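You operate a simulated robot arm through the tools that you are given. There is no shell and no other tool. Be economical: measure what you need, move in short steps, check, and stop when the job is done.

You are at the controls of a simulated two-armed robot. One attempt, no reset.

## Task
Start the sound: main fader down, mixer on, amplifier on, then main fader to MID.
Fine: both stay on; both speakers show green. Where these are worked on the way, their far stop is far enough and under half their travel is too little: main fader.
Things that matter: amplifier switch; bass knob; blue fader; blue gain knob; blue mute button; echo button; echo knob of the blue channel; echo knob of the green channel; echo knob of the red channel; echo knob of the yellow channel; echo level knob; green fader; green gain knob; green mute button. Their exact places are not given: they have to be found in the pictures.

The check looks at the end state, three seconds after you hand in, the way a careful person would. Anything else that was tipped, shoved, dropped, spilled or broken makes it a failure.

## Robot
Two 7-joint arms with two-finger parallel grippers on one trunk, on a base that drives. Base frame: it is fixed to the floor where the robot stands at the start and does not move with it; the origin is under the middle of the robot, x ahead of it, y to its left, z up; the surface under the hand at the start is at about z = 740. Units: mm, rad, N and s.
The left shoulder is at the start at [30, 119, 935], the right one opposite. With the tool pointing down near the work surface each hand reaches from about 280 to 680 mm from the robot's upright axis, wherever it stands, measured 20 degrees to its own side. Places, roughly: amplifier switch [1000, -2800, 700]; bass knob [1000, -3100, 700]; blue fader [300, 100, 800]; blue gain knob [500, 100, 800]; blue mute button [400, 100, 800]; echo button [500, -100, 800]; echo knob of the blue channel [500, 100, 800]; echo knob of the green channel [500, 200, 800]; echo knob of the red channel [500, 300, 800]; echo knob of the yellow channel [500, 200, 800]; echo level knob [500, 0, 800]; green fader [300, 200, 800]; green gain knob [500, 200, 800]; green mute button [400, 200, 800]; headphone knob of the mixer [500, 0, 800]; main fader [400, 0, 800]. Payload 3.43 kg a hand.
The tool frame of a hand sits at the grasp point between the pads (the TCP): z along the fingers, y along the line on which they close. The tips reach 30 mm beyond it. Largest opening 94 mm; finger width 28, thickness 10; the body of the gripper, 50 by 96 mm, starts 55 mm behind the TCP.
Orientation is told as [roll, pitch, yaw] about the base's x, y, z axes, in that order, counted from this pose: with the fingers straight down and closing along the base's y, the tool's x points along the base's -x, its y along +y and its z along -z.

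## Interface
- The arms move only by the tool send_rows. It takes "left_moves", "right_moves" or both (then of equal length, played together; a hand with none holds still); each is a list that holds one entry, the list of rows, each a list of 7 numbers: the turn, a rotation vector about the base's x, y, z in rad, then the shift along the base's x, y, z in mm, then the closure in counts, from 0 (fully open) to 255 (shut). In form: [[[ax, ay, az, dx, dy, dz, jaw], ...]]. A call has 1 to 8 rows; each row shifts and turns the commanded pose from where the row before left it. Each row takes 0.2 s and may step no farther than 50 mm and 0.15 rad from the row before; otherwise, or with a gripper value out of range, the whole call is refused. Where a pose cannot be reached the arm comes as near as it can. A force on the tool above 50 N (or 10 N above the force at the start of the call, whichever is more), or a blocked arm, ends the call early, and 0.2 s more pass. Each finger travels about 72 mm/s and halts on what it meets, pressing with about 33 N; the grip force reading is that of the motor and also rises with nothing between the fingers. The clock runs only during rows and for 0.2 s after the last one: add rows that do not move to give the fingers time. It gives the time, the measured TCP pose, the force on the tool (base axes), the opening and the grip force at its end, in the units of the frame above (readings bear some noise), with the torque about the TCP (base axes, N m) and any sound that the robot's microphone picked up.
- Cameras (640 x 400 px; columns grow to the right, rows downward): "scene" is now at [46.2, 2.8, 1638.3]; the picture's right is [0.02, -1.00, 0.00], its down [-0.78, -0.01, -0.62] and it looks along [0.62, 0.01, -0.78] (base axes); focal length 267 px, centre (320, 200). "left" rides on the left gripper at [76, -14, -102] in its tool frame; the picture's right is [0.18, 0.98, 0.00], its down [-0.75, 0.14, -0.64] and it looks along [-0.63, 0.12, 0.77] (tool axes); focal length 243 px, centre (320, 200). "right" rides on the right gripper at [76, 14, -102] in its tool frame; the picture's right is [-0.18, 0.98, 0.00], its down [-0.75, -0.14, -0.64] and it looks along [-0.63, -0.12, 0.77] (tool axes); focal length 243 px, centre (320, 200).
- capture(camera): a new picture of that camera. It takes no simulated time.
- lift_body(by): slides the trunk up (or, below 0, down) by that many mm; the arms and the scene camera ride with it, the base frame stays. It gives what a move gives, with no picture.
- roll_base(legs): drives the robot by 1 to 6 legs, each [ahead, turn to the left] in mm and rad, along the robot's own axes; the way and the turn of a leg run together, so that a leg with both is an arc; at most 1500 mm and 3.142 rad a leg. The arms and the cameras ride along, it lands a little off, and it stops where it bumps. It gives what a move gives.
- head_to(pan, tilt): turns the head with the scene camera to pan (to the left, within 2.496 rad either way) and tilt (down, from -0.506 to 1.204), counted from straight ahead of the robot. It gives what a move gives.
- probe_pixels(camera, pixels): for up to 12 pixels [column, row] of the newest picture of that camera ("zoom" is the newest enlarged one), the place [x, y, z] in the base frame of the surface seen there, good to about 2 mm. It takes no simulated time.
- enlarge(camera, box): a new picture of the part [left, top, right, bottom] of that camera's present view, enlarged. It takes no simulated time.
- job_done(): hands the job in; it is judged then, once.

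Keep the steps short. Do not move on a guess: measure, check each grasp and each placing, and mend mistakes. In all there are 80 turns and 78 pictures (those below and enlarged ones count). Leave the grippers open and the arms clear of the work at the hand-in unless told otherwise, and finish with a single line.

The tools are called after "Call:" as name(argument=value, ...) on one line, values as JSON. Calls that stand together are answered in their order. send_rows: Moves the arms, as the interface text tells. Its arguments: {"type":"object","properties":{"left_moves":{"type":"array","items":{"type":"array","items":{"type":"array","items":{"type":"number"}}}},"right_moves":{"type":"array","items":{"type":"array","items":{"type":"array","items":{"type":"number"}}}}},"required":[]} The other tools are called the same way: lift_body (by) slides the trunk up or down; roll_base (legs) drives the base; head_to (pan, tilt) turns the head that bears the scene camera; capture (camera) takes a picture; probe_pixels (camera, pixels) gives the place of the surface under pixels of a picture; enlarge (camera, box) takes an enlarged picture of a part of a camera's view; job_done () hands the job in.

At the start:

```text
time_s: 0.0
left_tcp_pos: [533.4, 230.5, 1157.2]
left_tool_rot: [0.0, 0.001, 0.0]
left_wrist_force: [-0.1, -0.4, -0.4]
left_torque: [-0.05, -0.03, -0.02]
left_grip_width: 93.9
left_grasp_force: 0.0
right_tcp_pos: [371.9, -212.8, 1159.8]
right_tool_rot: [-0.001, 0.001, 0.001]
right_wrist_force: [-0.2, 0.0, 0.3]
right_torque: [-0.02, 0.06, 0.01]
right_grip_width: 94.4
right_grasp_force: 0.1
trunk travel left (down, up): [-200.0, 210.0]
robot x, y, heading: [-2.8, -3.3, -0.003]
head pan, tilt: [0.016, 0.901]
```

scene: 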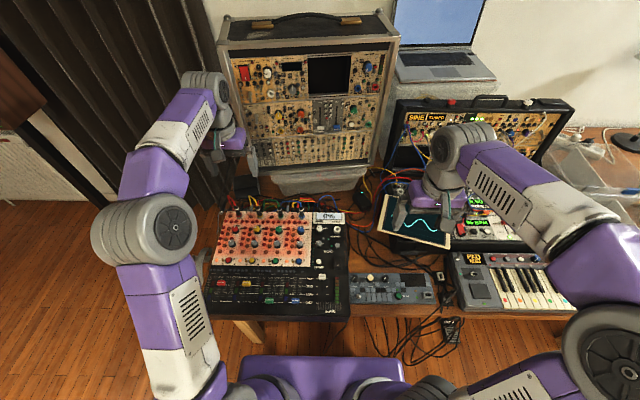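
right: 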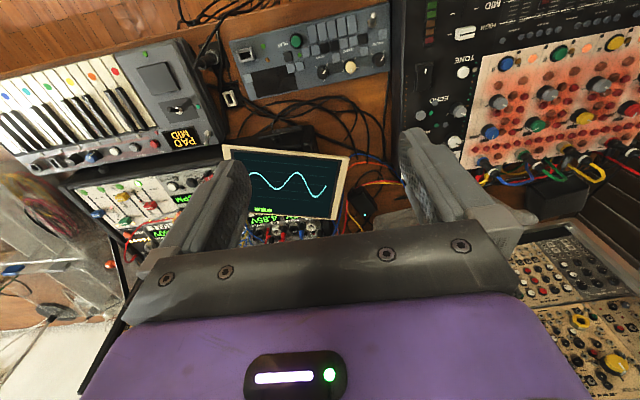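
left: 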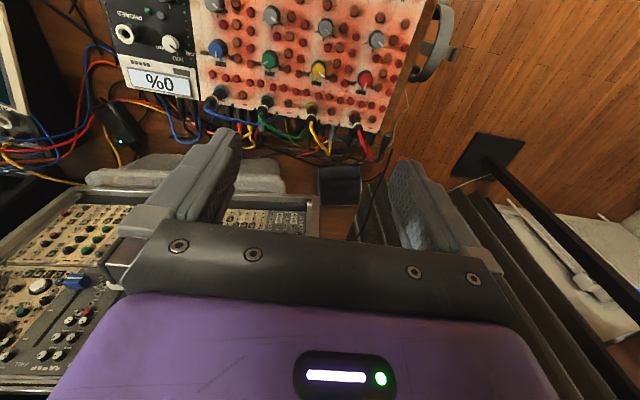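

I see the mixer at around (280,260) in the scene picture. I'll enlarge it for detail.

Call:
enlarge(camera="scene", box=[200, 200, 360, 325])

Call:
enlarge(camera="scene", box=[300, 205, 360, 325])

```text
3.20 times, centred on (280, 262) of scene
```

zoom: 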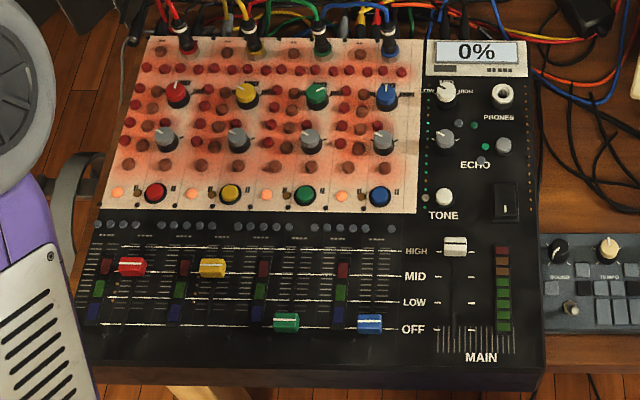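

```text
3.33 times, centred on (330, 265) of scene
```

zoom: 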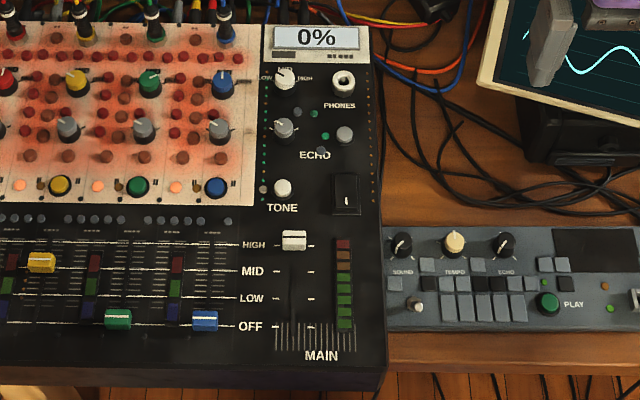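

The main fader is at HIGH, around zoom (294,240), and the rocker at (346,193) looks like the mixer's power switch. I'll measure these.

Call:
probe_pixels(camera="zoom", pixels=[[294, 235], [294, 245], [282, 240], [306, 240], [346, 182], [346, 193], [346, 205], [346, 214], [312, 271], [312, 298], [312, 325], [292, 300]])

Call:
head_to(pan=-1.2, tilt=0.4)

Call:
capture(camera="scene")

```text
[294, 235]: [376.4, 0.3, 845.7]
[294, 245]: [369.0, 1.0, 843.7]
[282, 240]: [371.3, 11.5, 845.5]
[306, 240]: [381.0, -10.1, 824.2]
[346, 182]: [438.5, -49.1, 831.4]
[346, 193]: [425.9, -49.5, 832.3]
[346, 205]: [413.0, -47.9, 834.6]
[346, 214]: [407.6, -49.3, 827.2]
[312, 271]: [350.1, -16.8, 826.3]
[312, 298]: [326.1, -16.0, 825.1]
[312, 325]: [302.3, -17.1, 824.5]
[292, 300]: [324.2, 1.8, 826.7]
```

```text
time_s: 1.4
left_tcp_pos: [532.7, 230.2, 1156.6]
left_tool_rot: [0.0, 0.001, 0.0]
left_wrist_force: [-0.3, -0.4, -0.3]
left_torque: [0.0, -0.04, -0.03]
left_grip_width: 93.9
left_grasp_force: 0.0
right_tcp_pos: [372.6, -213.3, 1160.3]
right_tool_rot: [0.0, 0.001, 0.001]
right_wrist_force: [-0.7, 0.6, 0.3]
right_torque: [-0.01, 0.03, 0.01]
right_grip_width: 93.9
right_grasp_force: 0.0
trunk travel left (down, up): [-200.0, 210.0]
robot x, y, heading: [0.6, 3.5, -0.001]
head pan, tilt: [-1.201, 0.4]
```

```text
72 pictures are left
```

scene: 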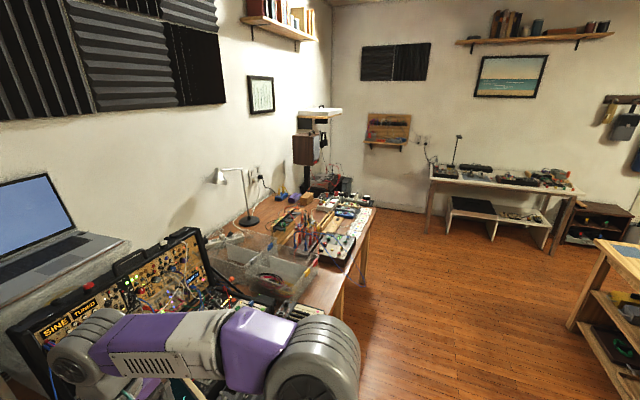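

The amplifier rack is probably in the far corner at (325,165). First, the right hand goes above the main fader cap (373, 1) with its jaw half open, and the head turns back.

Call:
send_rows(right_moves=[[[0, 0, 0, 0, 43, -45, 115], [0, 0, 0, 0, 43, -45, 115], [0, 0, 0, 0, 43, -45, 115], [0, 0, 0, 0, 43, -45, 115], [0, 0, 0, 0, 42, -45, 115], [0, 0, 0, 0, 0, 0, 115]]])

Call:
head_to(pan=0, tilt=1.0)

Call:
capture(camera="scene")

Call:
capture(camera="right")

```text
refused: row 1 steps farther than a row can; nothing moved
```

```text
time_s: 2.8
left_tcp_pos: [533.1, 230.2, 1157.0]
left_tool_rot: [0.001, 0.001, 0.0]
left_wrist_force: [0.5, -0.3, -0.2]
left_torque: [-0.03, -0.04, 0.01]
left_grip_width: 93.9
left_grasp_force: 0.2
right_tcp_pos: [371.2, -214.6, 1160.0]
right_tool_rot: [0.0, -0.001, -0.001]
right_wrist_force: [0.1, 0.2, 0.0]
right_torque: [-0.02, 0.01, 0.0]
right_grip_width: 94.1
right_grasp_force: 0.0
trunk travel left (down, up): [-200.0, 210.0]
robot x, y, heading: [-1.3, -3.2, 0.002]
head pan, tilt: [0.0, 1.0]
```

```text
71 pictures are left
```

scene: 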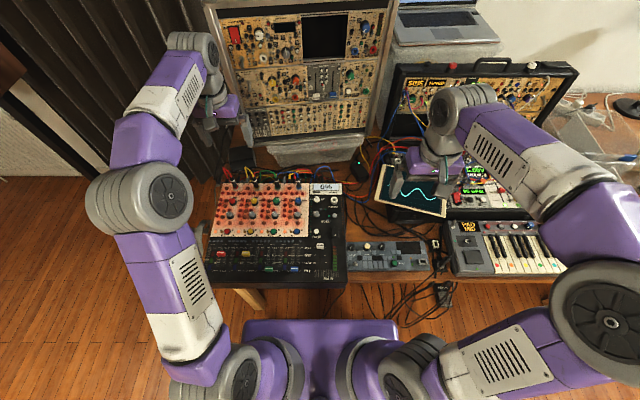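

```text
70 pictures are left
```

right: 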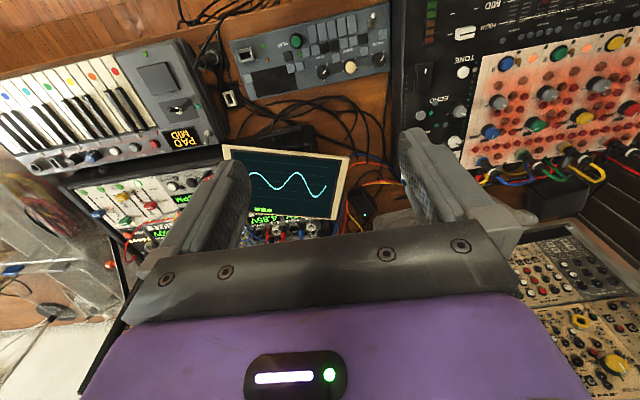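

That call was refused because the rows stepped too far, so I'll use smaller steps: over to the fader with y +214, then down.

Call:
send_rows(right_moves=[[[0, 0, 0, 0, 31, -32, 115], [0, 0, 0, 0, 31, -32, 115], [0, 0, 0, 0, 31, -32, 115], [0, 0, 0, 0, 31, -32, 115], [0, 0, 0, 0, 31, -32, 115], [0, 0, 0, 0, 31, -32, 115], [0, 0, 0, 0, 28, -32, 115], [0, 0, 0, 0, 0, 0, 115]]])

Call:
capture(camera="right")

Call:
capture(camera="scene")

```text
time_s: 4.6
left_tcp_pos: [532.9, 230.2, 1157.0]
left_tool_rot: [-0.001, 0.0, -0.001]
left_wrist_force: [0.5, 0.3, 0.0]
left_torque: [-0.01, 0.01, 0.0]
left_grip_width: 94.0
left_grasp_force: 0.1
right_tcp_pos: [372.3, -0.2, 935.2]
right_tool_rot: [0.0, 0.0, -0.002]
right_wrist_force: [-0.2, -0.9, 0.3]
right_torque: [0.02, 0.0, -0.02]
right_grip_width: 51.5
right_grasp_force: 0.1
trunk travel left (down, up): [-200.0, 210.0]
robot x, y, heading: [-1.7, 3.2, -0.001]
head pan, tilt: [0.0, 1.0]
```

```text
69 pictures are left
```

right: 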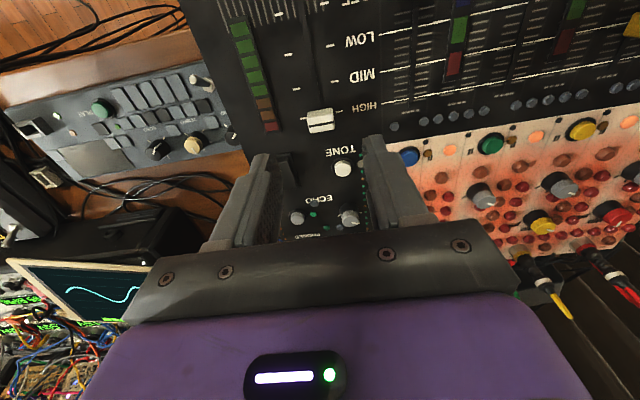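

```text
68 pictures are left
```

scene: 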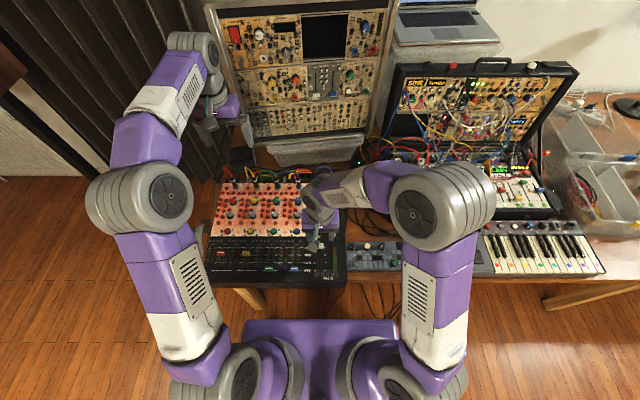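

I'll measure the cap from the hand camera and check how far the neighbouring controls are from the fingers.

Call:
probe_pixels(camera="right", pixels=[[320, 116], [320, 126], [308, 122], [332, 121], [342, 168], [282, 165], [285, 180], [297, 218], [349, 216], [411, 157], [394, 126], [371, 141]])

Call:
enlarge(camera="right", box=[230, 60, 430, 185])

```text
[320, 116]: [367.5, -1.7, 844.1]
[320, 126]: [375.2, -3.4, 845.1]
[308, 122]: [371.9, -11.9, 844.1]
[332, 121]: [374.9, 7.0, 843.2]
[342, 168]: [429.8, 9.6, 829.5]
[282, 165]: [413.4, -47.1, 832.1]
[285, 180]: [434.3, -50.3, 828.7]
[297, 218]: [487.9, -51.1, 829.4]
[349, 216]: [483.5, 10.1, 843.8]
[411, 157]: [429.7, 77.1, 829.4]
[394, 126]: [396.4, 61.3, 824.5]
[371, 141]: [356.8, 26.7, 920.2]
```

```text
3.20 times, centred on (330, 122) of right
```

zoom: 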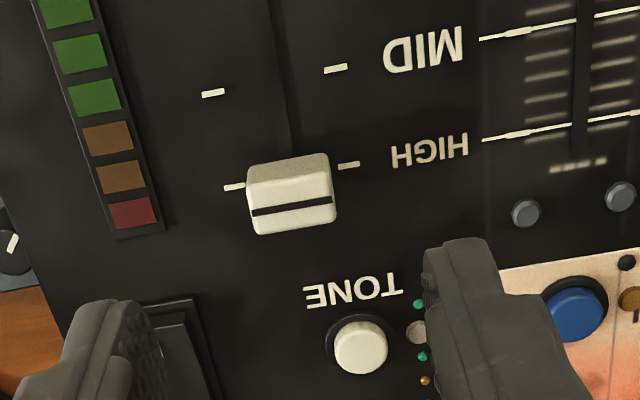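

The cap is centred at about (372, -1) with its top at z 844, and nothing else stands in the fingers' way. I'll lower until the tips are at about 832, then close softly.

Call:
send_rows(right_moves=[[[0, 0, 0, 0, 0, -35, 115], [0, 0, 0, 0, 0, -25, 115], [0, 0, 0, 0, 0, -13, 115], [0, 0, 0, 0, 0, 0, 170], [0, 0, 0, 0, 0, 0, 200], [0, 0, 0, 0, 0, 0, 200]]])

Call:
capture(camera="right")

```text
time_s: 6.0
left_tcp_pos: [534.8, 229.3, 1157.0]
left_tool_rot: [-0.001, -0.001, -0.001]
left_wrist_force: [0.4, -0.5, 0.4]
left_torque: [-0.02, 0.02, -0.01]
left_grip_width: 93.8
left_grasp_force: 0.0
right_tcp_pos: [371.1, 0.5, 863.5]
right_tool_rot: [0.0, 0.001, 0.001]
right_wrist_force: [0.7, -2.7, -1.1]
right_torque: [-0.07, -0.07, 0.01]
right_grip_width: 21.5
right_grasp_force: 6.5
trunk travel left (down, up): [-200.0, 210.0]
robot x, y, heading: [-5.1, 1.2, 0.002]
head pan, tilt: [0.0, 1.0]
```

```text
66 pictures are left
```

right: 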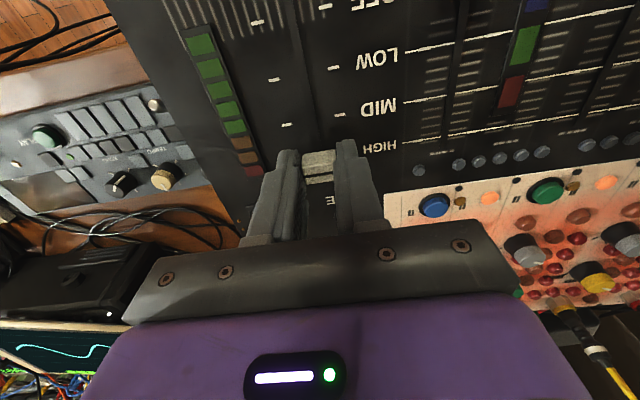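

The cap is held (21.5 mm). I'll draw it toward OFF at x≈301.

Call:
send_rows(right_moves=[[[0, 0, 0, -14, 0, -0.3, 200], [0, 0, 0, -14, 0, -0.3, 200], [0, 0, 0, -14, 0, -0.3, 200], [0, 0, 0, -14, 0, -0.3, 200], [0, 0, 0, -14, 0, -0.3, 200], [0, 0, 0, 0, 0, 0, 200]]])

Call:
capture(camera="right")

```text
time_s: 7.4
left_tcp_pos: [534.1, 230.9, 1155.8]
left_tool_rot: [0.0, 0.0, 0.0]
left_wrist_force: [-0.5, 0.2, 0.2]
left_torque: [0.01, -0.01, -0.03]
left_grip_width: 94.1
left_grasp_force: 0.1
right_tcp_pos: [302.0, -0.2, 861.4]
right_tool_rot: [0.0, -0.001, -0.001]
right_wrist_force: [0.4, -3.0, -0.7]
right_torque: [-0.05, 0.07, 0.0]
right_grip_width: 21.2
right_grasp_force: 12.2
trunk travel left (down, up): [-200.0, 210.0]
robot x, y, heading: [-1.9, -1.3, 0.002]
head pan, tilt: [0.0, 1.0]
```

```text
65 pictures are left
```

right: 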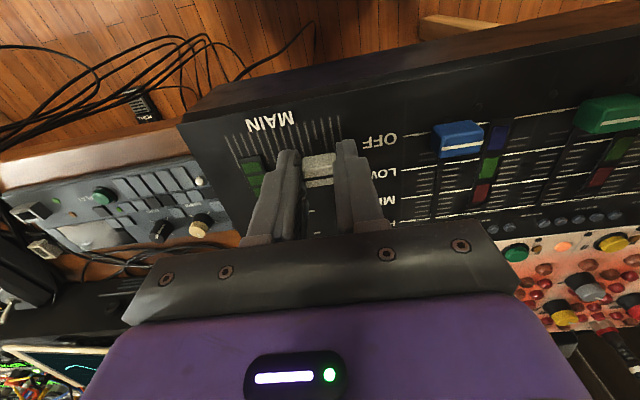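

It's at OFF or close to it. I'll nudge toward the stop, then release and lift.

Call:
send_rows(right_moves=[[[0, 0, 0, -2, 0, 0, 200], [0, 0, 0, -2, 0, 0, 200], [0, 0, 0, 0, 0, 0, 200]]])

Call:
send_rows(right_moves=[[[0, 0, 0, 2, 0, 0, 130], [0, 0, 0, 0, 0, 0, 130], [0, 0, 0, 0, 0, 30, 130], [0, 0, 0, 10, 0, 40, 130], [0, 0, 0, 30, -20, 0, 200], [0, 0, 0, 30, -25, 0, 255], [0, 0, 0, 0, 0, 0, 255]]])

Call:
capture(camera="right")

```text
time_s: 8.2
left_tcp_pos: [533.3, 230.0, 1156.8]
left_tool_rot: [0.0, 0.0, 0.002]
left_wrist_force: [-0.3, -0.8, -0.2]
left_torque: [0.0, 0.02, 0.0]
left_grip_width: 93.9
left_grasp_force: 0.1
right_tcp_pos: [298.0, 1.2, 860.8]
right_tool_rot: [0.002, -0.001, 0.001]
right_wrist_force: [-0.2, -3.6, -0.2]
right_torque: [-0.07, -0.02, -0.05]
right_grip_width: 22.3
right_grasp_force: 2.0
trunk travel left (down, up): [-200.0, 210.0]
robot x, y, heading: [-0.7, 0.1, 0.0]
head pan, tilt: [0.0, 1.0]
```

```text
time_s: 9.8
left_tcp_pos: [533.0, 231.1, 1156.6]
left_tool_rot: [-0.002, 0.0, 0.0]
left_wrist_force: [-0.6, 0.0, 0.0]
left_torque: [-0.05, -0.01, 0.01]
left_grip_width: 94.0
left_grasp_force: 0.0
right_tcp_pos: [370.4, -43.4, 932.5]
right_tool_rot: [0.0, 0.001, -0.001]
right_wrist_force: [0.1, 0.4, 0.8]
right_torque: [0.02, 0.04, 0.0]
right_grip_width: 0.1
right_grasp_force: 32.9
trunk travel left (down, up): [-200.0, 210.0]
robot x, y, heading: [-0.7, 0.5, 0.0]
head pan, tilt: [0.0, 1.0]
```

```text
64 pictures are left
```

right: 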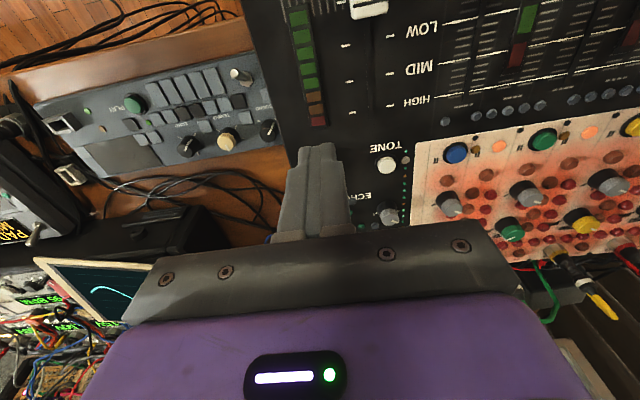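

The fader is down at OFF. Next I'll look at the rocker closely from the scene camera.

Call:
enlarge(camera="scene", box=[300, 190, 360, 285])

Call:
send_rows(right_moves=[[[0, 0, 0, -30, 0, 30, 255], [0, 0, 0, -30, 0, 30, 255], [0, 0, 0, 0, 0, 0, 255]]])

Call:
enlarge(camera="right", box=[240, 60, 400, 160])

```text
4.21 times, centred on (330, 238) of scene
```

zoom: 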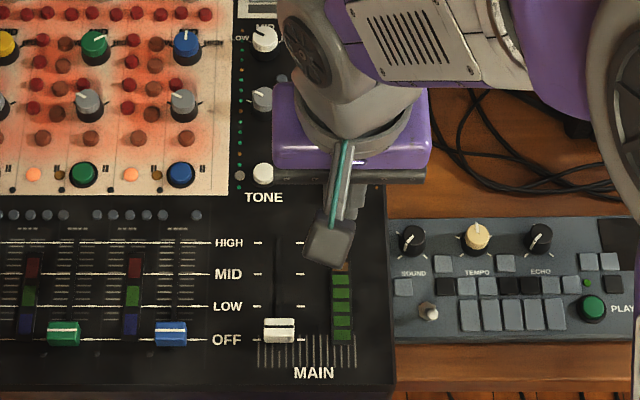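

```text
time_s: 10.6
left_tcp_pos: [533.6, 231.4, 1155.1]
left_tool_rot: [-0.002, 0.0, 0.0]
left_wrist_force: [-0.3, 0.6, 0.3]
left_torque: [0.01, 0.01, 0.03]
left_grip_width: 94.1
left_grasp_force: 0.1
right_tcp_pos: [310.6, -44.7, 991.5]
right_tool_rot: [0.0, 0.0, -0.001]
right_wrist_force: [-0.3, -0.3, 0.3]
right_torque: [0.01, -0.01, -0.03]
right_grip_width: 0.0
right_grasp_force: 32.6
trunk travel left (down, up): [-200.0, 210.0]
robot x, y, heading: [-0.0, 2.5, -0.0]
head pan, tilt: [0.0, 1.0]
```

```text
4.00 times, centred on (320, 110) of right
```

zoom: 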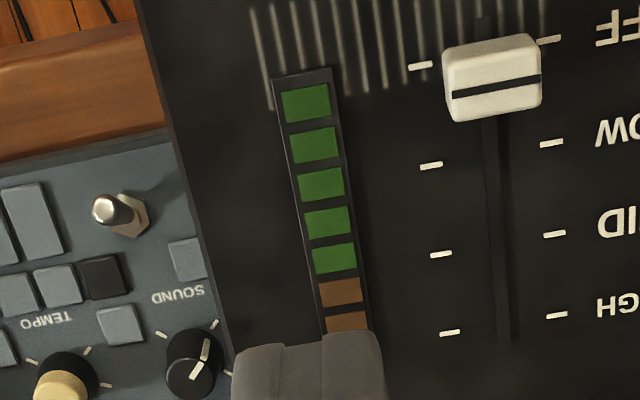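

OFF is confirmed. I'll shift the hand aside so the scene camera can see the rocker.

Call:
send_rows(right_moves=[[[0, 0, 0, 20, -45, 0, 255], [0, 0, 0, 20, -45, 0, 255], [0, 0, 0, 0, -40, 0, 255], [0, 0, 0, 0, 0, 0, 255]]])

Call:
enlarge(camera="scene", box=[315, 200, 347, 250])

Call:
capture(camera="right")

```text
time_s: 11.6
left_tcp_pos: [533.3, 232.2, 1156.6]
left_tool_rot: [0.001, 0.0, 0.0]
left_wrist_force: [-1.0, 1.0, 0.7]
left_torque: [-0.02, -0.08, 0.0]
left_grip_width: 93.8
left_grasp_force: 0.0
right_tcp_pos: [351.0, -174.1, 992.1]
right_tool_rot: [-0.001, -0.001, 0.001]
right_wrist_force: [-0.2, 0.3, 0.6]
right_torque: [-0.04, 0.01, 0.01]
right_grip_width: 0.0
right_grasp_force: 32.8
trunk travel left (down, up): [-200.0, 210.0]
robot x, y, heading: [-0.4, -0.3, -0.001]
head pan, tilt: [0.0, 1.0]
```

```text
8.00 times, centred on (331, 225) of scene
```

zoom: 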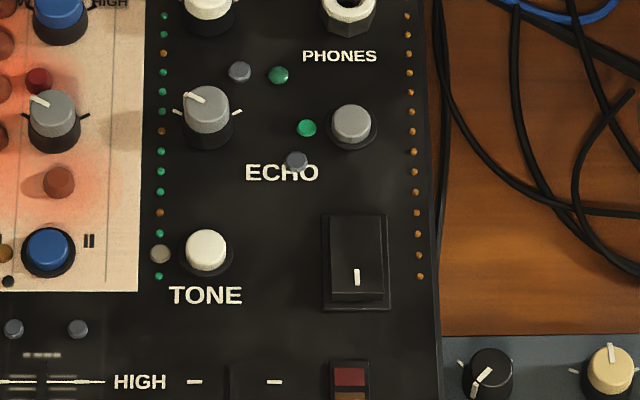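

```text
60 pictures are left
```

right: 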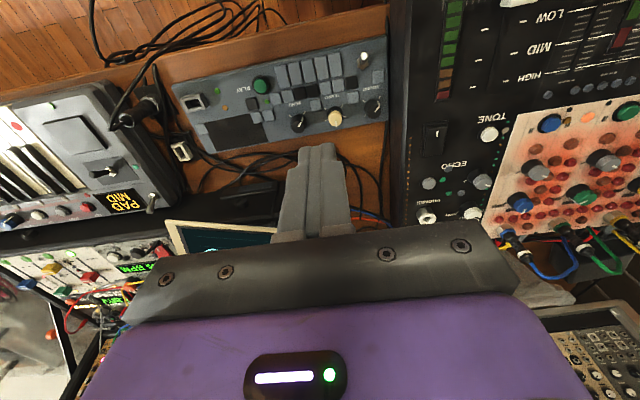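

The rocker's near end, with the "I" mark, stands proud and its far end is down, so it's off. I'll measure its profile.

Call:
probe_pixels(camera="zoom", pixels=[[357, 222], [357, 240], [357, 260], [357, 280], [357, 288], [357, 297], [335, 270], [380, 270], [350, 130], [335, 120], [348, 372], [357, 315]])

Call:
probe_pixels(camera="right", pixels=[[435, 131], [435, 136], [435, 148]])

```text
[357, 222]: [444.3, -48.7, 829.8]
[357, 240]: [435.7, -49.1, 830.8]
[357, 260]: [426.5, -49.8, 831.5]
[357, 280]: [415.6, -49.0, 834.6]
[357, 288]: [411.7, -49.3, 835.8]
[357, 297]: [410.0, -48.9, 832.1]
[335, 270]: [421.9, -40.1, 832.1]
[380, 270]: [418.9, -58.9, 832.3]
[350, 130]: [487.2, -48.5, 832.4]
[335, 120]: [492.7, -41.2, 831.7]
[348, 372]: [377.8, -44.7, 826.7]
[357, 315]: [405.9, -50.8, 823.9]
```

```text
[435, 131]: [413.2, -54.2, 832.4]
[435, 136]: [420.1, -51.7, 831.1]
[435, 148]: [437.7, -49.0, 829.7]
```

Press point: the near edge at x≈411, y -49, top z 836. I'll bring the closed fingers to (404, -49) so they cover x 390–418, stopping above it.

Call:
send_rows(right_moves=[[[0, 0, 0, 13, 31, -22, 255], [0, 0, 0, 13, 31, -22, 255], [0, 0, 0, 13, 31, -22, 255], [0, 0, 0, 14, 32, -22, 255], [0, 0, 0, 0, 0, -22, 255], [0, 0, 0, 0, 0, 0, 255]]])

Call:
capture(camera="right")

```text
time_s: 13.0
left_tcp_pos: [532.6, 229.8, 1157.6]
left_tool_rot: [-0.001, 0.001, 0.001]
left_wrist_force: [0.3, -0.2, 0.5]
left_torque: [0.03, 0.01, -0.01]
left_grip_width: 93.9
left_grasp_force: 0.1
right_tcp_pos: [403.1, -50.4, 881.2]
right_tool_rot: [-0.001, 0.0, 0.0]
right_wrist_force: [0.4, -0.4, -0.6]
right_torque: [0.01, -0.01, 0.0]
right_grip_width: 0.1
right_grasp_force: 33.0
trunk travel left (down, up): [-200.0, 210.0]
robot x, y, heading: [-0.4, -0.8, -0.001]
head pan, tilt: [0.0, 1.0]
```

```text
59 pictures are left
```

right: 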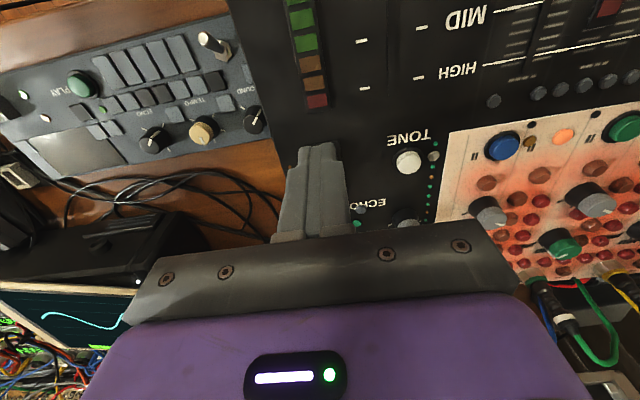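

Now I'll press down gently in small steps until the rocker tips.

Call:
send_rows(right_moves=[[[0, 0, 0, 0, 0, -10, 255], [0, 0, 0, 0, 0, -5, 255], [0, 0, 0, 0, 0, -2, 255], [0, 0, 0, 0, 0, -2, 255], [0, 0, 0, 0, 0, -2, 255], [0, 0, 0, 0, 0, -1, 255], [0, 0, 0, 0, 0, 0, 255]]])

```text
time_s: 14.6
left_tcp_pos: [531.9, 229.1, 1158.0]
left_tool_rot: [0.001, -0.001, -0.001]
left_wrist_force: [0.4, -0.3, -0.1]
left_torque: [0.0, 0.0, 0.03]
left_grip_width: 93.8
left_grasp_force: 0.0
right_tcp_pos: [403.6, -50.5, 861.2]
right_tool_rot: [-0.001, -0.003, 0.0]
right_wrist_force: [-1.3, -3.2, 21.0]
right_torque: [-0.13, -0.26, 0.19]
right_grip_width: 0.2
right_grasp_force: 32.9
trunk travel left (down, up): [-200.0, 210.0]
robot x, y, heading: [-0.6, 1.3, -0.005]
head pan, tilt: [0.0, 1.0]
heard: click
```

A click and 21 N. I'll lift off, move aside and check.

Call:
send_rows(right_moves=[[[0, 0, 0, 0, 0, 20, 255], [0, 0, 0, 0, 0, 40, 255], [0, 0, 0, -13, -31, 28, 255], [0, 0, 0, -13, -31, 28, 255], [0, 0, 0, -13, -31, 22, 255], [0, 0, 0, -14, -32, 0, 255], [0, 0, 0, 0, 0, 0, 115]]])

Call:
enlarge(camera="scene", box=[290, 180, 354, 280])

Call:
enlarge(camera="scene", box=[315, 200, 347, 250])

Call:
probe_pixels(camera="zoom", pixels=[[357, 222], [357, 240], [357, 260], [357, 280], [357, 288], [357, 297]])

```text
time_s: 16.2
left_tcp_pos: [534.5, 230.0, 1157.4]
left_tool_rot: [0.0, 0.0, 0.0]
left_wrist_force: [0.2, 0.2, 0.3]
left_torque: [-0.02, 0.0, 0.02]
left_grip_width: 93.9
left_grasp_force: 0.1
right_tcp_pos: [349.9, -174.1, 997.0]
right_tool_rot: [0.002, 0.001, 0.0]
right_wrist_force: [-0.2, 0.1, -0.9]
right_torque: [-0.03, 0.0, 0.0]
right_grip_width: 51.8
right_grasp_force: 0.6
trunk travel left (down, up): [-200.0, 210.0]
robot x, y, heading: [0.4, 5.8, -0.002]
head pan, tilt: [0.0, 1.0]
```

```text
4.00 times, centred on (322, 230) of scene
```

zoom: 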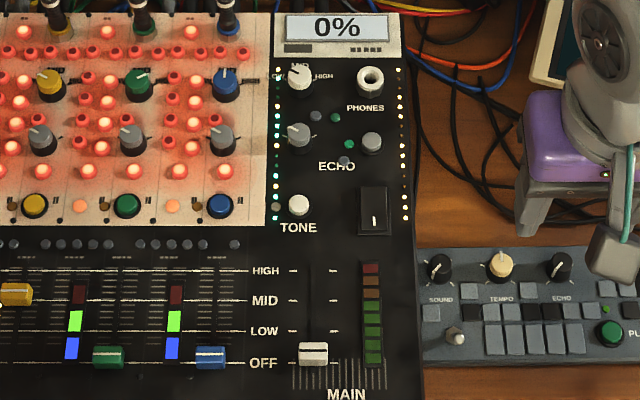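

```text
8.00 times, centred on (331, 225) of scene
```

zoom: 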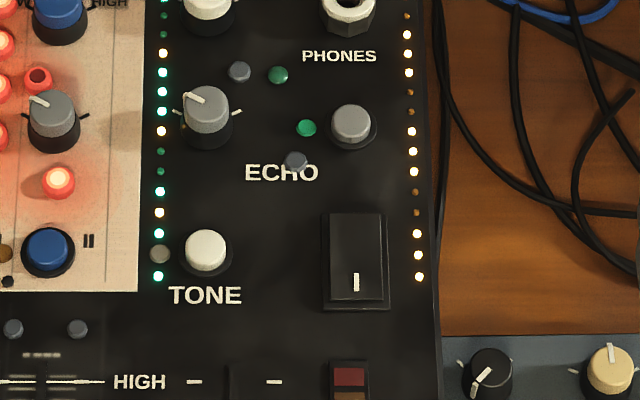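

```text
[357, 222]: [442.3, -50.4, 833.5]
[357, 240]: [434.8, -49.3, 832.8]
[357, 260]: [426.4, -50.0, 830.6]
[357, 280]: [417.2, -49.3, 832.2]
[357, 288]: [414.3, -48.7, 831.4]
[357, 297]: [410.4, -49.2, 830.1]
```

The mixer is on: its LEDs are lit and the rocker is tipped. Next, the amplifier. I'll raise the right arm, then look at the far corner.

Call:
send_rows(right_moves=[[[0, 0, 0, 0, -10, 40, 0], [0, 0, 0, 0, -10, 40, 0], [0, 0, 0, 0, -10, 40, 0], [0, 0, 0, 0, -9, 40, 0], [0, 0, 0, 0, 0, 0, 0]]], left_moves=[[[0, 0, 0, -40, 0, 10, 0], [0, 0, 0, -40, 0, 0, 0], [0, 0, 0, -40, 0, 0, 0], [0, 0, 0, -40, 0, 0, 0], [0, 0, 0, 0, 0, 0, 0]]])

Call:
head_to(pan=-1.3, tilt=0.4)

Call:
enlarge(camera="scene", box=[280, 80, 440, 220])

Call:
capture(camera="scene")

Call:
head_to(pan=-2.4, tilt=0.6)

Call:
capture(camera="scene")

```text
time_s: 17.4
left_tcp_pos: [372.6, 231.2, 1165.7]
left_tool_rot: [0.001, 0.002, 0.0]
left_wrist_force: [0.7, 0.0, 0.2]
left_torque: [-0.02, 0.0, -0.01]
left_grip_width: 94.1
left_grasp_force: 0.0
right_tcp_pos: [351.4, -214.4, 1157.8]
right_tool_rot: [0.0, -0.001, 0.0]
right_wrist_force: [-0.2, 0.5, -0.1]
right_torque: [0.01, 0.05, -0.02]
right_grip_width: 94.3
right_grasp_force: 0.0
trunk travel left (down, up): [-200.0, 210.0]
robot x, y, heading: [1.8, 1.7, -0.001]
head pan, tilt: [0.0, 1.0]
```

```text
time_s: 18.9
left_tcp_pos: [372.8, 231.4, 1166.4]
left_tool_rot: [-0.001, 0.0, 0.0]
left_wrist_force: [0.7, -0.8, -0.1]
left_torque: [0.0, 0.02, 0.01]
left_grip_width: 94.2
left_grasp_force: 0.1
right_tcp_pos: [350.3, -213.5, 1157.1]
right_tool_rot: [-0.001, 0.0, -0.001]
right_wrist_force: [0.2, -0.4, -0.7]
right_torque: [0.01, 0.0, 0.03]
right_grip_width: 93.9
right_grasp_force: 0.0
trunk travel left (down, up): [-200.0, 210.0]
robot x, y, heading: [0.2, -0.3, -0.002]
head pan, tilt: [-1.3, 0.4]
```

```text
2.86 times, centred on (360, 150) of scene
```

zoom: 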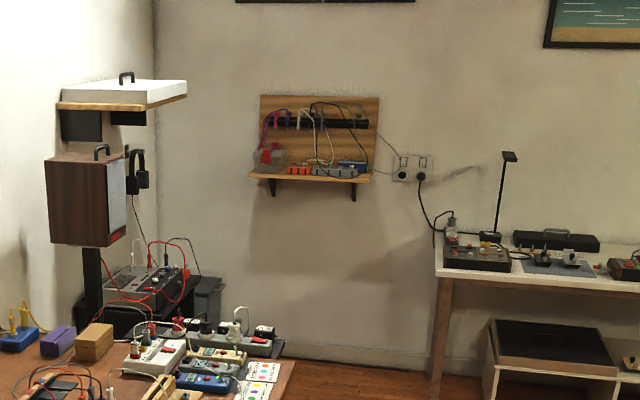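

```text
55 pictures are left
```

scene: 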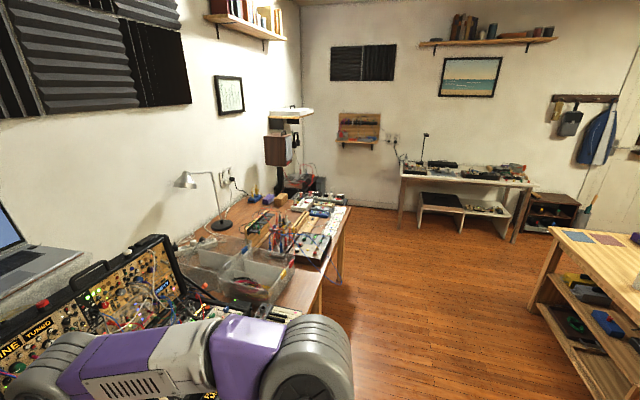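

```text
time_s: 20.2
left_tcp_pos: [372.3, 230.6, 1165.3]
left_tool_rot: [-0.001, -0.002, -0.002]
left_wrist_force: [0.5, 1.1, -0.8]
left_torque: [-0.02, -0.02, 0.0]
left_grip_width: 94.2
left_grasp_force: 0.1
right_tcp_pos: [350.1, -214.3, 1157.5]
right_tool_rot: [0.001, -0.001, 0.001]
right_wrist_force: [-0.1, -0.5, -0.3]
right_torque: [-0.02, 0.01, 0.02]
right_grip_width: 94.0
right_grasp_force: 0.1
trunk travel left (down, up): [-200.0, 210.0]
robot x, y, heading: [-3.1, -0.1, 0.002]
head pan, tilt: [-2.4, 0.6]
```

```text
54 pictures are left
```

scene: 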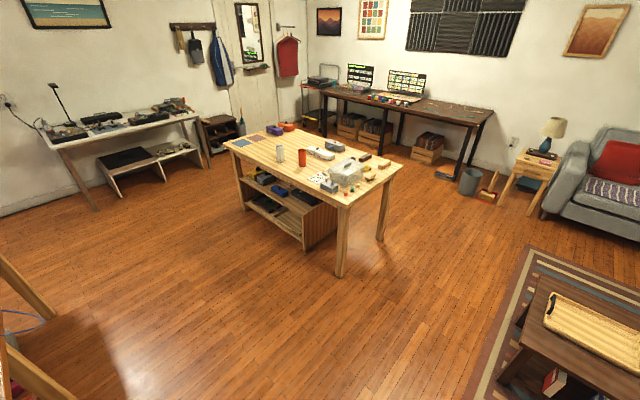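

There's free floor behind and to the right. I'll measure the centre table's near corners and the coffee table.

Call:
probe_pixels(camera="scene", pixels=[[340, 207], [224, 142], [403, 168], [340, 275], [60, 145], [97, 210], [558, 270], [470, 400], [200, 300]])

Call:
head_to(pan=-1.3, tilt=0.6)

Call:
capture(camera="scene")

Call:
probe_pixels(camera="scene", pixels=[[345, 150], [337, 220], [318, 245], [525, 240], [510, 185], [402, 140], [398, 100], [280, 95], [300, 135], [325, 115], [305, 60], [370, 120]])

```text
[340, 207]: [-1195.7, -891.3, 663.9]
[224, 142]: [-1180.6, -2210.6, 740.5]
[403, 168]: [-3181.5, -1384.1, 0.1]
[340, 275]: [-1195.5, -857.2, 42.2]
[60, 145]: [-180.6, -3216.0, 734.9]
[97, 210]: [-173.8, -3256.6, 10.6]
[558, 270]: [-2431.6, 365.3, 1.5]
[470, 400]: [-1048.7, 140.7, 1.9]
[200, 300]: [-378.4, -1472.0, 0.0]
```

```text
time_s: 21.5
left_tcp_pos: [372.3, 230.4, 1167.2]
left_tool_rot: [0.001, 0.001, 0.0]
left_wrist_force: [-0.4, 0.5, 0.1]
left_torque: [0.03, 0.01, 0.01]
left_grip_width: 94.1
left_grasp_force: 0.0
right_tcp_pos: [350.2, -213.9, 1157.8]
right_tool_rot: [0.0, 0.001, 0.0]
right_wrist_force: [0.1, -0.4, 0.0]
right_torque: [0.01, 0.01, 0.02]
right_grip_width: 93.8
right_grasp_force: 0.1
trunk travel left (down, up): [-200.0, 210.0]
robot x, y, heading: [-1.1, 2.0, 0.001]
head pan, tilt: [-1.3, 0.6]
```

```text
53 pictures are left
```

scene: 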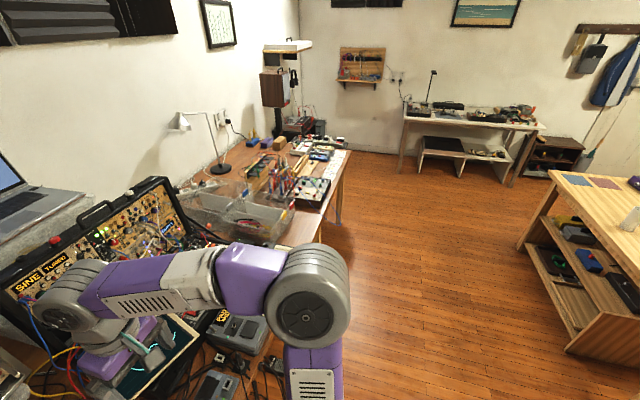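

```text
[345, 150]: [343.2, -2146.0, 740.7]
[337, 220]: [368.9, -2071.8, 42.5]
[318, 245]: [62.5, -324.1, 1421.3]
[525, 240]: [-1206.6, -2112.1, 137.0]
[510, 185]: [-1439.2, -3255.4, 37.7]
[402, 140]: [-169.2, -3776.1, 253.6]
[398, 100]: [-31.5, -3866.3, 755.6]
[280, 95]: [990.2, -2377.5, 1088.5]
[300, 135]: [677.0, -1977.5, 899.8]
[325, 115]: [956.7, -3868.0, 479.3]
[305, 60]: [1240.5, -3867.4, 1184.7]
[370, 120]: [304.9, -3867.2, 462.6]
```

The way is clear along x≈-350. I'll back up, turn right and drive 1500 along -y, then look again.

Call:
roll_base(legs=[[-350, 0], [0, -1.571], [1500, 0]])

Call:
head_to(pan=0.7, tilt=0.5)

Call:
capture(camera="scene")

```text
time_s: 34.7
left_tcp_pos: [-141.5, -1871.4, 1166.7]
left_tool_rot: [0.001, -0.001, -1.586]
left_wrist_force: [0.6, -0.5, 0.3]
left_torque: [-0.01, 0.03, 0.03]
left_grip_width: 94.1
left_grasp_force: 0.1
right_tcp_pos: [-584.8, -1841.4, 1157.5]
right_tool_rot: [-0.001, 0.001, -1.585]
right_wrist_force: [0.3, 0.2, -0.3]
right_torque: [-0.01, 0.0, -0.03]
right_grip_width: 93.7
right_grasp_force: 0.0
trunk travel left (down, up): [-200.0, 210.0]
robot x, y, heading: [-367.6, -1496.2, -1.582]
head pan, tilt: [-1.3, 0.6]
```

```text
time_s: 36.6
left_tcp_pos: [-140.4, -1869.6, 1167.0]
left_tool_rot: [-0.001, 0.001, -1.585]
left_wrist_force: [-0.8, -0.2, -0.3]
left_torque: [0.04, -0.02, 0.02]
left_grip_width: 94.0
left_grasp_force: 0.0
right_tcp_pos: [-584.8, -1841.0, 1158.6]
right_tool_rot: [0.001, -0.001, -1.585]
right_wrist_force: [1.1, -0.3, -0.5]
right_torque: [-0.03, 0.02, -0.01]
right_grip_width: 93.9
right_grasp_force: 0.2
trunk travel left (down, up): [-200.0, 210.0]
robot x, y, heading: [-368.5, -1495.1, -1.587]
head pan, tilt: [0.7, 0.499]
```

```text
52 pictures are left
```

scene: 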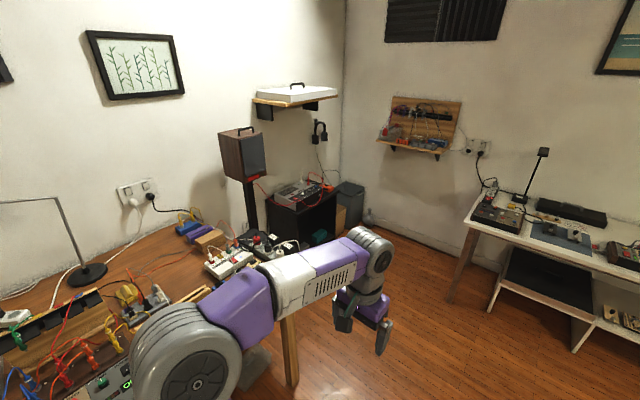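

Amplifier at (300,192) on a dark cabinet. I'll zoom in and measure.

Call:
enlarge(camera="scene", box=[210, 110, 370, 260])

Call:
probe_pixels(camera="scene", pixels=[[270, 195], [297, 207], [337, 193], [285, 187], [300, 245], [345, 190], [240, 150], [262, 150], [300, 325], [252, 215], [300, 105], [450, 300]])

```text
2.67 times, centred on (290, 185) of scene
```

zoom: 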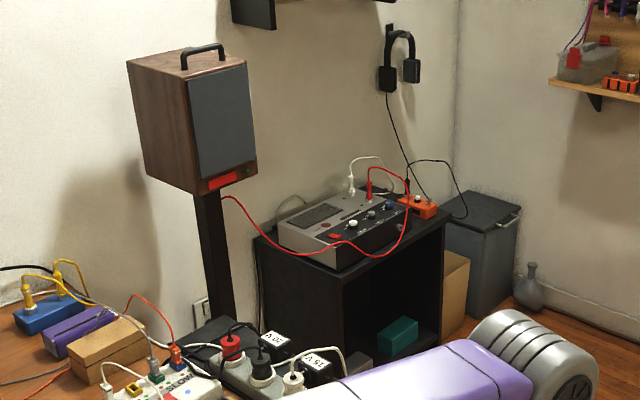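

```text
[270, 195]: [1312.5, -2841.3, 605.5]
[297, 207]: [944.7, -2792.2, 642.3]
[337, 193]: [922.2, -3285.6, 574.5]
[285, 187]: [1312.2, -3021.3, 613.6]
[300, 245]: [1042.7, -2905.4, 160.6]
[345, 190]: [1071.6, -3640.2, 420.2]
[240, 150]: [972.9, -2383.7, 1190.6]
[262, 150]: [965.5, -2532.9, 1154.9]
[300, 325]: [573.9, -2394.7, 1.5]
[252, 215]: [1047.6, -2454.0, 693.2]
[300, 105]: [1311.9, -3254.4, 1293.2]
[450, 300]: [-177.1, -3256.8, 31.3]
```

The amp's front face is at x≈945, y from -2790, on a cabinet about 640 high. I'll drive to y≈-2650, then angle in and stop short to look.

Call:
roll_base(legs=[[1150, 0], [0, 1.31], [700, 0], [0, 0.277]])

Call:
head_to(pan=0, tilt=0.75)

Call:
capture(camera="scene")

```text
time_s: 50.0
left_tcp_pos: [650.6, -2609.7, 1166.6]
left_tool_rot: [0.0, 0.002, -0.009]
left_wrist_force: [-0.2, 1.0, 0.6]
left_torque: [-0.01, -0.02, 0.02]
left_grip_width: 94.0
left_grasp_force: 0.1
right_tcp_pos: [624.1, -3054.4, 1158.3]
right_tool_rot: [0.0, 0.001, -0.008]
right_wrist_force: [-0.1, 0.3, 0.5]
right_torque: [-0.01, 0.01, -0.01]
right_grip_width: 94.2
right_grasp_force: 0.0
trunk travel left (down, up): [-200.0, 210.0]
robot x, y, heading: [282.8, -2837.1, -0.005]
head pan, tilt: [0.7, 0.499]
```

```text
time_s: 51.1
left_tcp_pos: [651.6, -2609.9, 1166.6]
left_tool_rot: [0.0, -0.001, -0.008]
left_wrist_force: [-0.1, -0.9, 0.1]
left_torque: [0.01, 0.0, 0.0]
left_grip_width: 94.2
left_grasp_force: 0.1
right_tcp_pos: [625.4, -3053.9, 1159.0]
right_tool_rot: [-0.001, 0.002, -0.011]
right_wrist_force: [-0.2, 0.8, 0.5]
right_torque: [-0.05, 0.0, 0.02]
right_grip_width: 94.0
right_grasp_force: 0.1
trunk travel left (down, up): [-200.0, 210.0]
robot x, y, heading: [278.5, -2836.2, -0.007]
head pan, tilt: [0.0, 0.75]
```

```text
50 pictures are left
```

scene: 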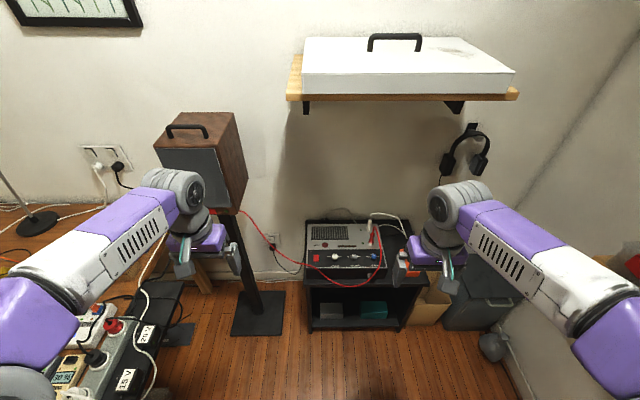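

Call:
enlarge(camera="scene", box=[295, 205, 423, 285])

Call:
probe_pixels(camera="zoom", pixels=[[100, 265], [60, 250], [60, 300], [110, 250], [105, 285], [440, 270], [70, 110], [200, 265], [300, 80], [105, 325], [440, 200], [560, 350]])

Call:
probe_pixels(camera="scene", pixels=[[300, 95], [510, 90], [300, 75], [200, 180], [235, 205], [400, 70]])

```text
5.00 times, centred on (359, 245) of scene
```

zoom: 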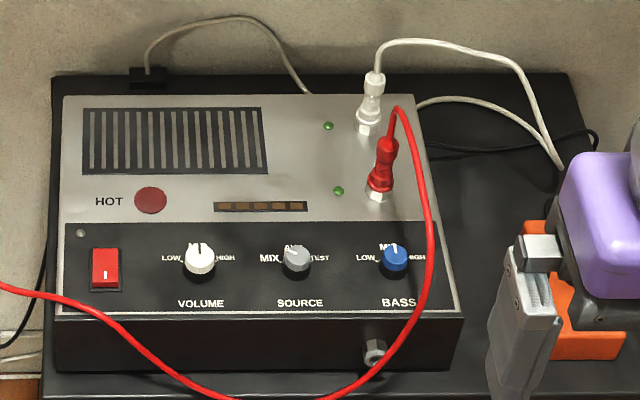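

```text
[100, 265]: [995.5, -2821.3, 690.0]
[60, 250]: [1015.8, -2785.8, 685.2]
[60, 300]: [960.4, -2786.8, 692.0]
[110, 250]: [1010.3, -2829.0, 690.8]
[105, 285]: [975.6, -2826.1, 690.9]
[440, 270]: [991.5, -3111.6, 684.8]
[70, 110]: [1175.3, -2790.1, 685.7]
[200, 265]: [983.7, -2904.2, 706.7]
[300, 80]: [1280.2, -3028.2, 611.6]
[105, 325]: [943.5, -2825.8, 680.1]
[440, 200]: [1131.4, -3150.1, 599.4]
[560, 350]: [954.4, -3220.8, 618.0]
```

```text
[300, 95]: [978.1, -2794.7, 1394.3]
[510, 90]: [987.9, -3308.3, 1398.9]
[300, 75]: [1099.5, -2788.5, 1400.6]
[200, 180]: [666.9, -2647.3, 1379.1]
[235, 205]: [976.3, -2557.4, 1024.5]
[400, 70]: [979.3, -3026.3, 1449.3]
```

The amp switch (red rocker) is at about (975–1010, -2824, 690), with the red cable running just in front of it. I'll drive 120 mm closer and measure in finer detail.

Call:
roll_base(legs=[[120, 0.006]])

Call:
enlarge(camera="scene", box=[295, 235, 359, 285])

Call:
capture(camera="scene")

```text
time_s: 52.3
left_tcp_pos: [770.6, -2607.1, 1166.1]
left_tool_rot: [0.0, 0.0, -0.004]
left_wrist_force: [0.4, -1.3, -0.3]
left_torque: [-0.02, 0.02, 0.01]
left_grip_width: 94.0
left_grasp_force: 0.1
right_tcp_pos: [746.5, -3052.6, 1158.3]
right_tool_rot: [0.0, 0.0, -0.002]
right_wrist_force: [-0.1, -0.2, -0.4]
right_torque: [0.0, 0.0, -0.02]
right_grip_width: 94.1
right_grasp_force: 0.0
trunk travel left (down, up): [-200.0, 210.0]
robot x, y, heading: [397.6, -2837.7, -0.003]
head pan, tilt: [0.0, 0.75]
```

```text
8.00 times, centred on (327, 260) of scene
```

zoom: 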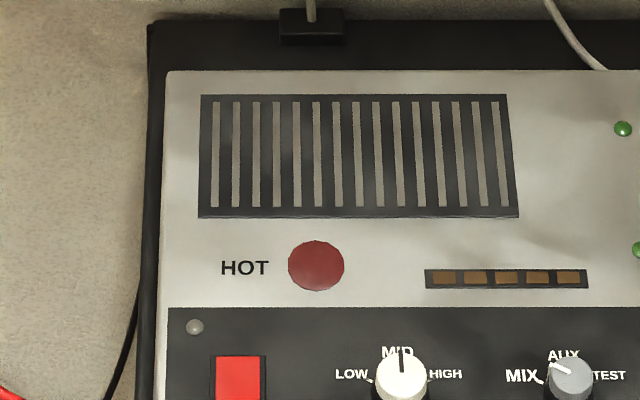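

```text
47 pictures are left
```

scene: 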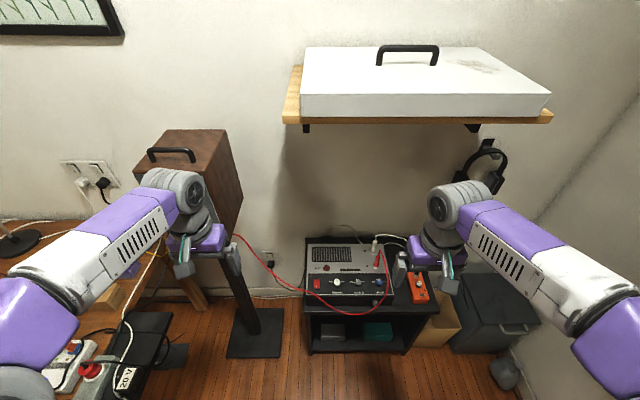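

Call:
enlarge(camera="scene", box=[295, 262, 359, 312])

Call:
probe_pixels(camera="zoom", pixels=[[225, 140], [225, 152], [225, 165], [225, 178], [225, 188], [225, 198], [225, 209], [205, 170], [245, 170], [150, 210], [190, 235], [240, 270]])

Call:
probe_pixels(camera="scene", pixels=[[235, 237], [260, 255], [280, 280], [305, 291], [315, 294], [325, 303], [200, 165], [235, 190]])

```text
8.00 times, centred on (327, 287) of scene
```

zoom: 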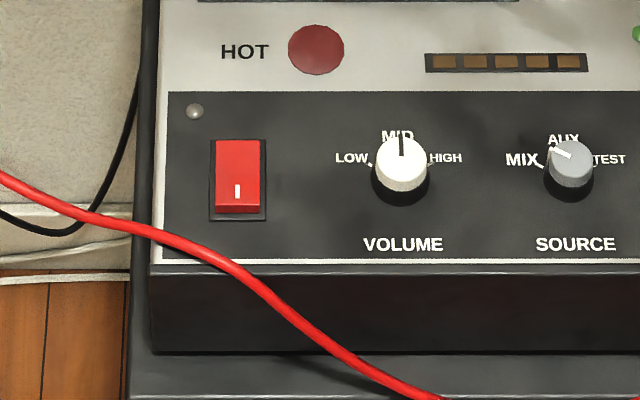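

```text
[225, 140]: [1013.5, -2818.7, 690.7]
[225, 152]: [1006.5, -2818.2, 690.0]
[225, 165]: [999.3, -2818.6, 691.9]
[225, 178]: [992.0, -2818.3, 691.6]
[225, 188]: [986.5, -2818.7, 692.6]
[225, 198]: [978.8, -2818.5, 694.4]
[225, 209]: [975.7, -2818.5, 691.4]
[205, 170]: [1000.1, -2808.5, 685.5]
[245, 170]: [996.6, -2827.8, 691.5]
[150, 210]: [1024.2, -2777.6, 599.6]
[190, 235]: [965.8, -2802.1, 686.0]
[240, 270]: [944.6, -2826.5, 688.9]
```

```text
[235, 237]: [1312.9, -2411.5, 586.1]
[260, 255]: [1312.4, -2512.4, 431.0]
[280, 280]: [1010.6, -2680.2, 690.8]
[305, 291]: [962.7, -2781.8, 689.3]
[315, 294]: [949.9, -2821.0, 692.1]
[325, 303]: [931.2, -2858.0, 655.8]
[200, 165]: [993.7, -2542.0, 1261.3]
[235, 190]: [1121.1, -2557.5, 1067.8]
```

Rocker: near edge at x≈977, z 694, y centre -2821. The cable crosses at x≈950, z≈690. I'll use the left hand, closed and tilted back 0.3 rad, so only the lower edge touches the near end and the cable stays clear. Moving above it first.

Call:
send_rows(left_moves=[[[0, 0, 0, 10, -30, -30, 255], [0, 0, 0, 10, -30, -30, 255], [0, 0, 0, 10, -30, -30, 255], [0, 0, 0, 20, -30, -30, 255], [0, 0, 0, 25, -25, -30, 255], [0, -0.15, 0, 25, -25, -30, 255], [0, -0.15, 0, 25, -25, -30, 255], [0, 0, 0, 0, 0, 0, 255]]])

Call:
capture(camera="scene")

```text
time_s: 54.1
left_tcp_pos: [893.9, -2802.7, 956.3]
left_tool_rot: [0.001, -0.303, -0.001]
left_wrist_force: [-0.8, 0.1, -0.2]
left_torque: [0.0, 0.0, -0.02]
left_grip_width: 0.2
left_grasp_force: 32.6
right_tcp_pos: [745.3, -3052.0, 1157.7]
right_tool_rot: [0.0, 0.0, -0.004]
right_wrist_force: [0.4, -0.1, -0.5]
right_torque: [-0.03, 0.01, -0.02]
right_grip_width: 94.2
right_grasp_force: 0.0
trunk travel left (down, up): [-200.0, 210.0]
robot x, y, heading: [391.7, -2840.4, -0.002]
head pan, tilt: [0.0, 0.75]
```

```text
45 pictures are left
```

scene: 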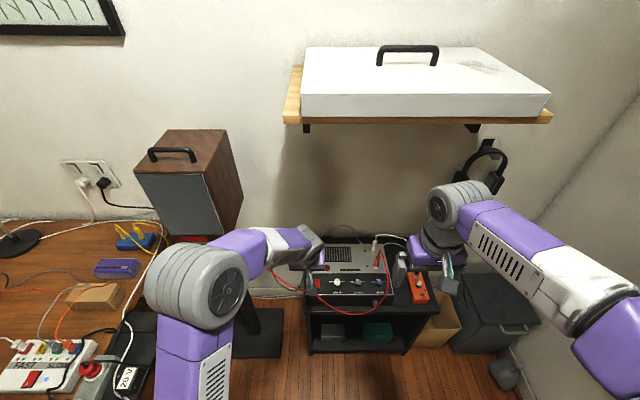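

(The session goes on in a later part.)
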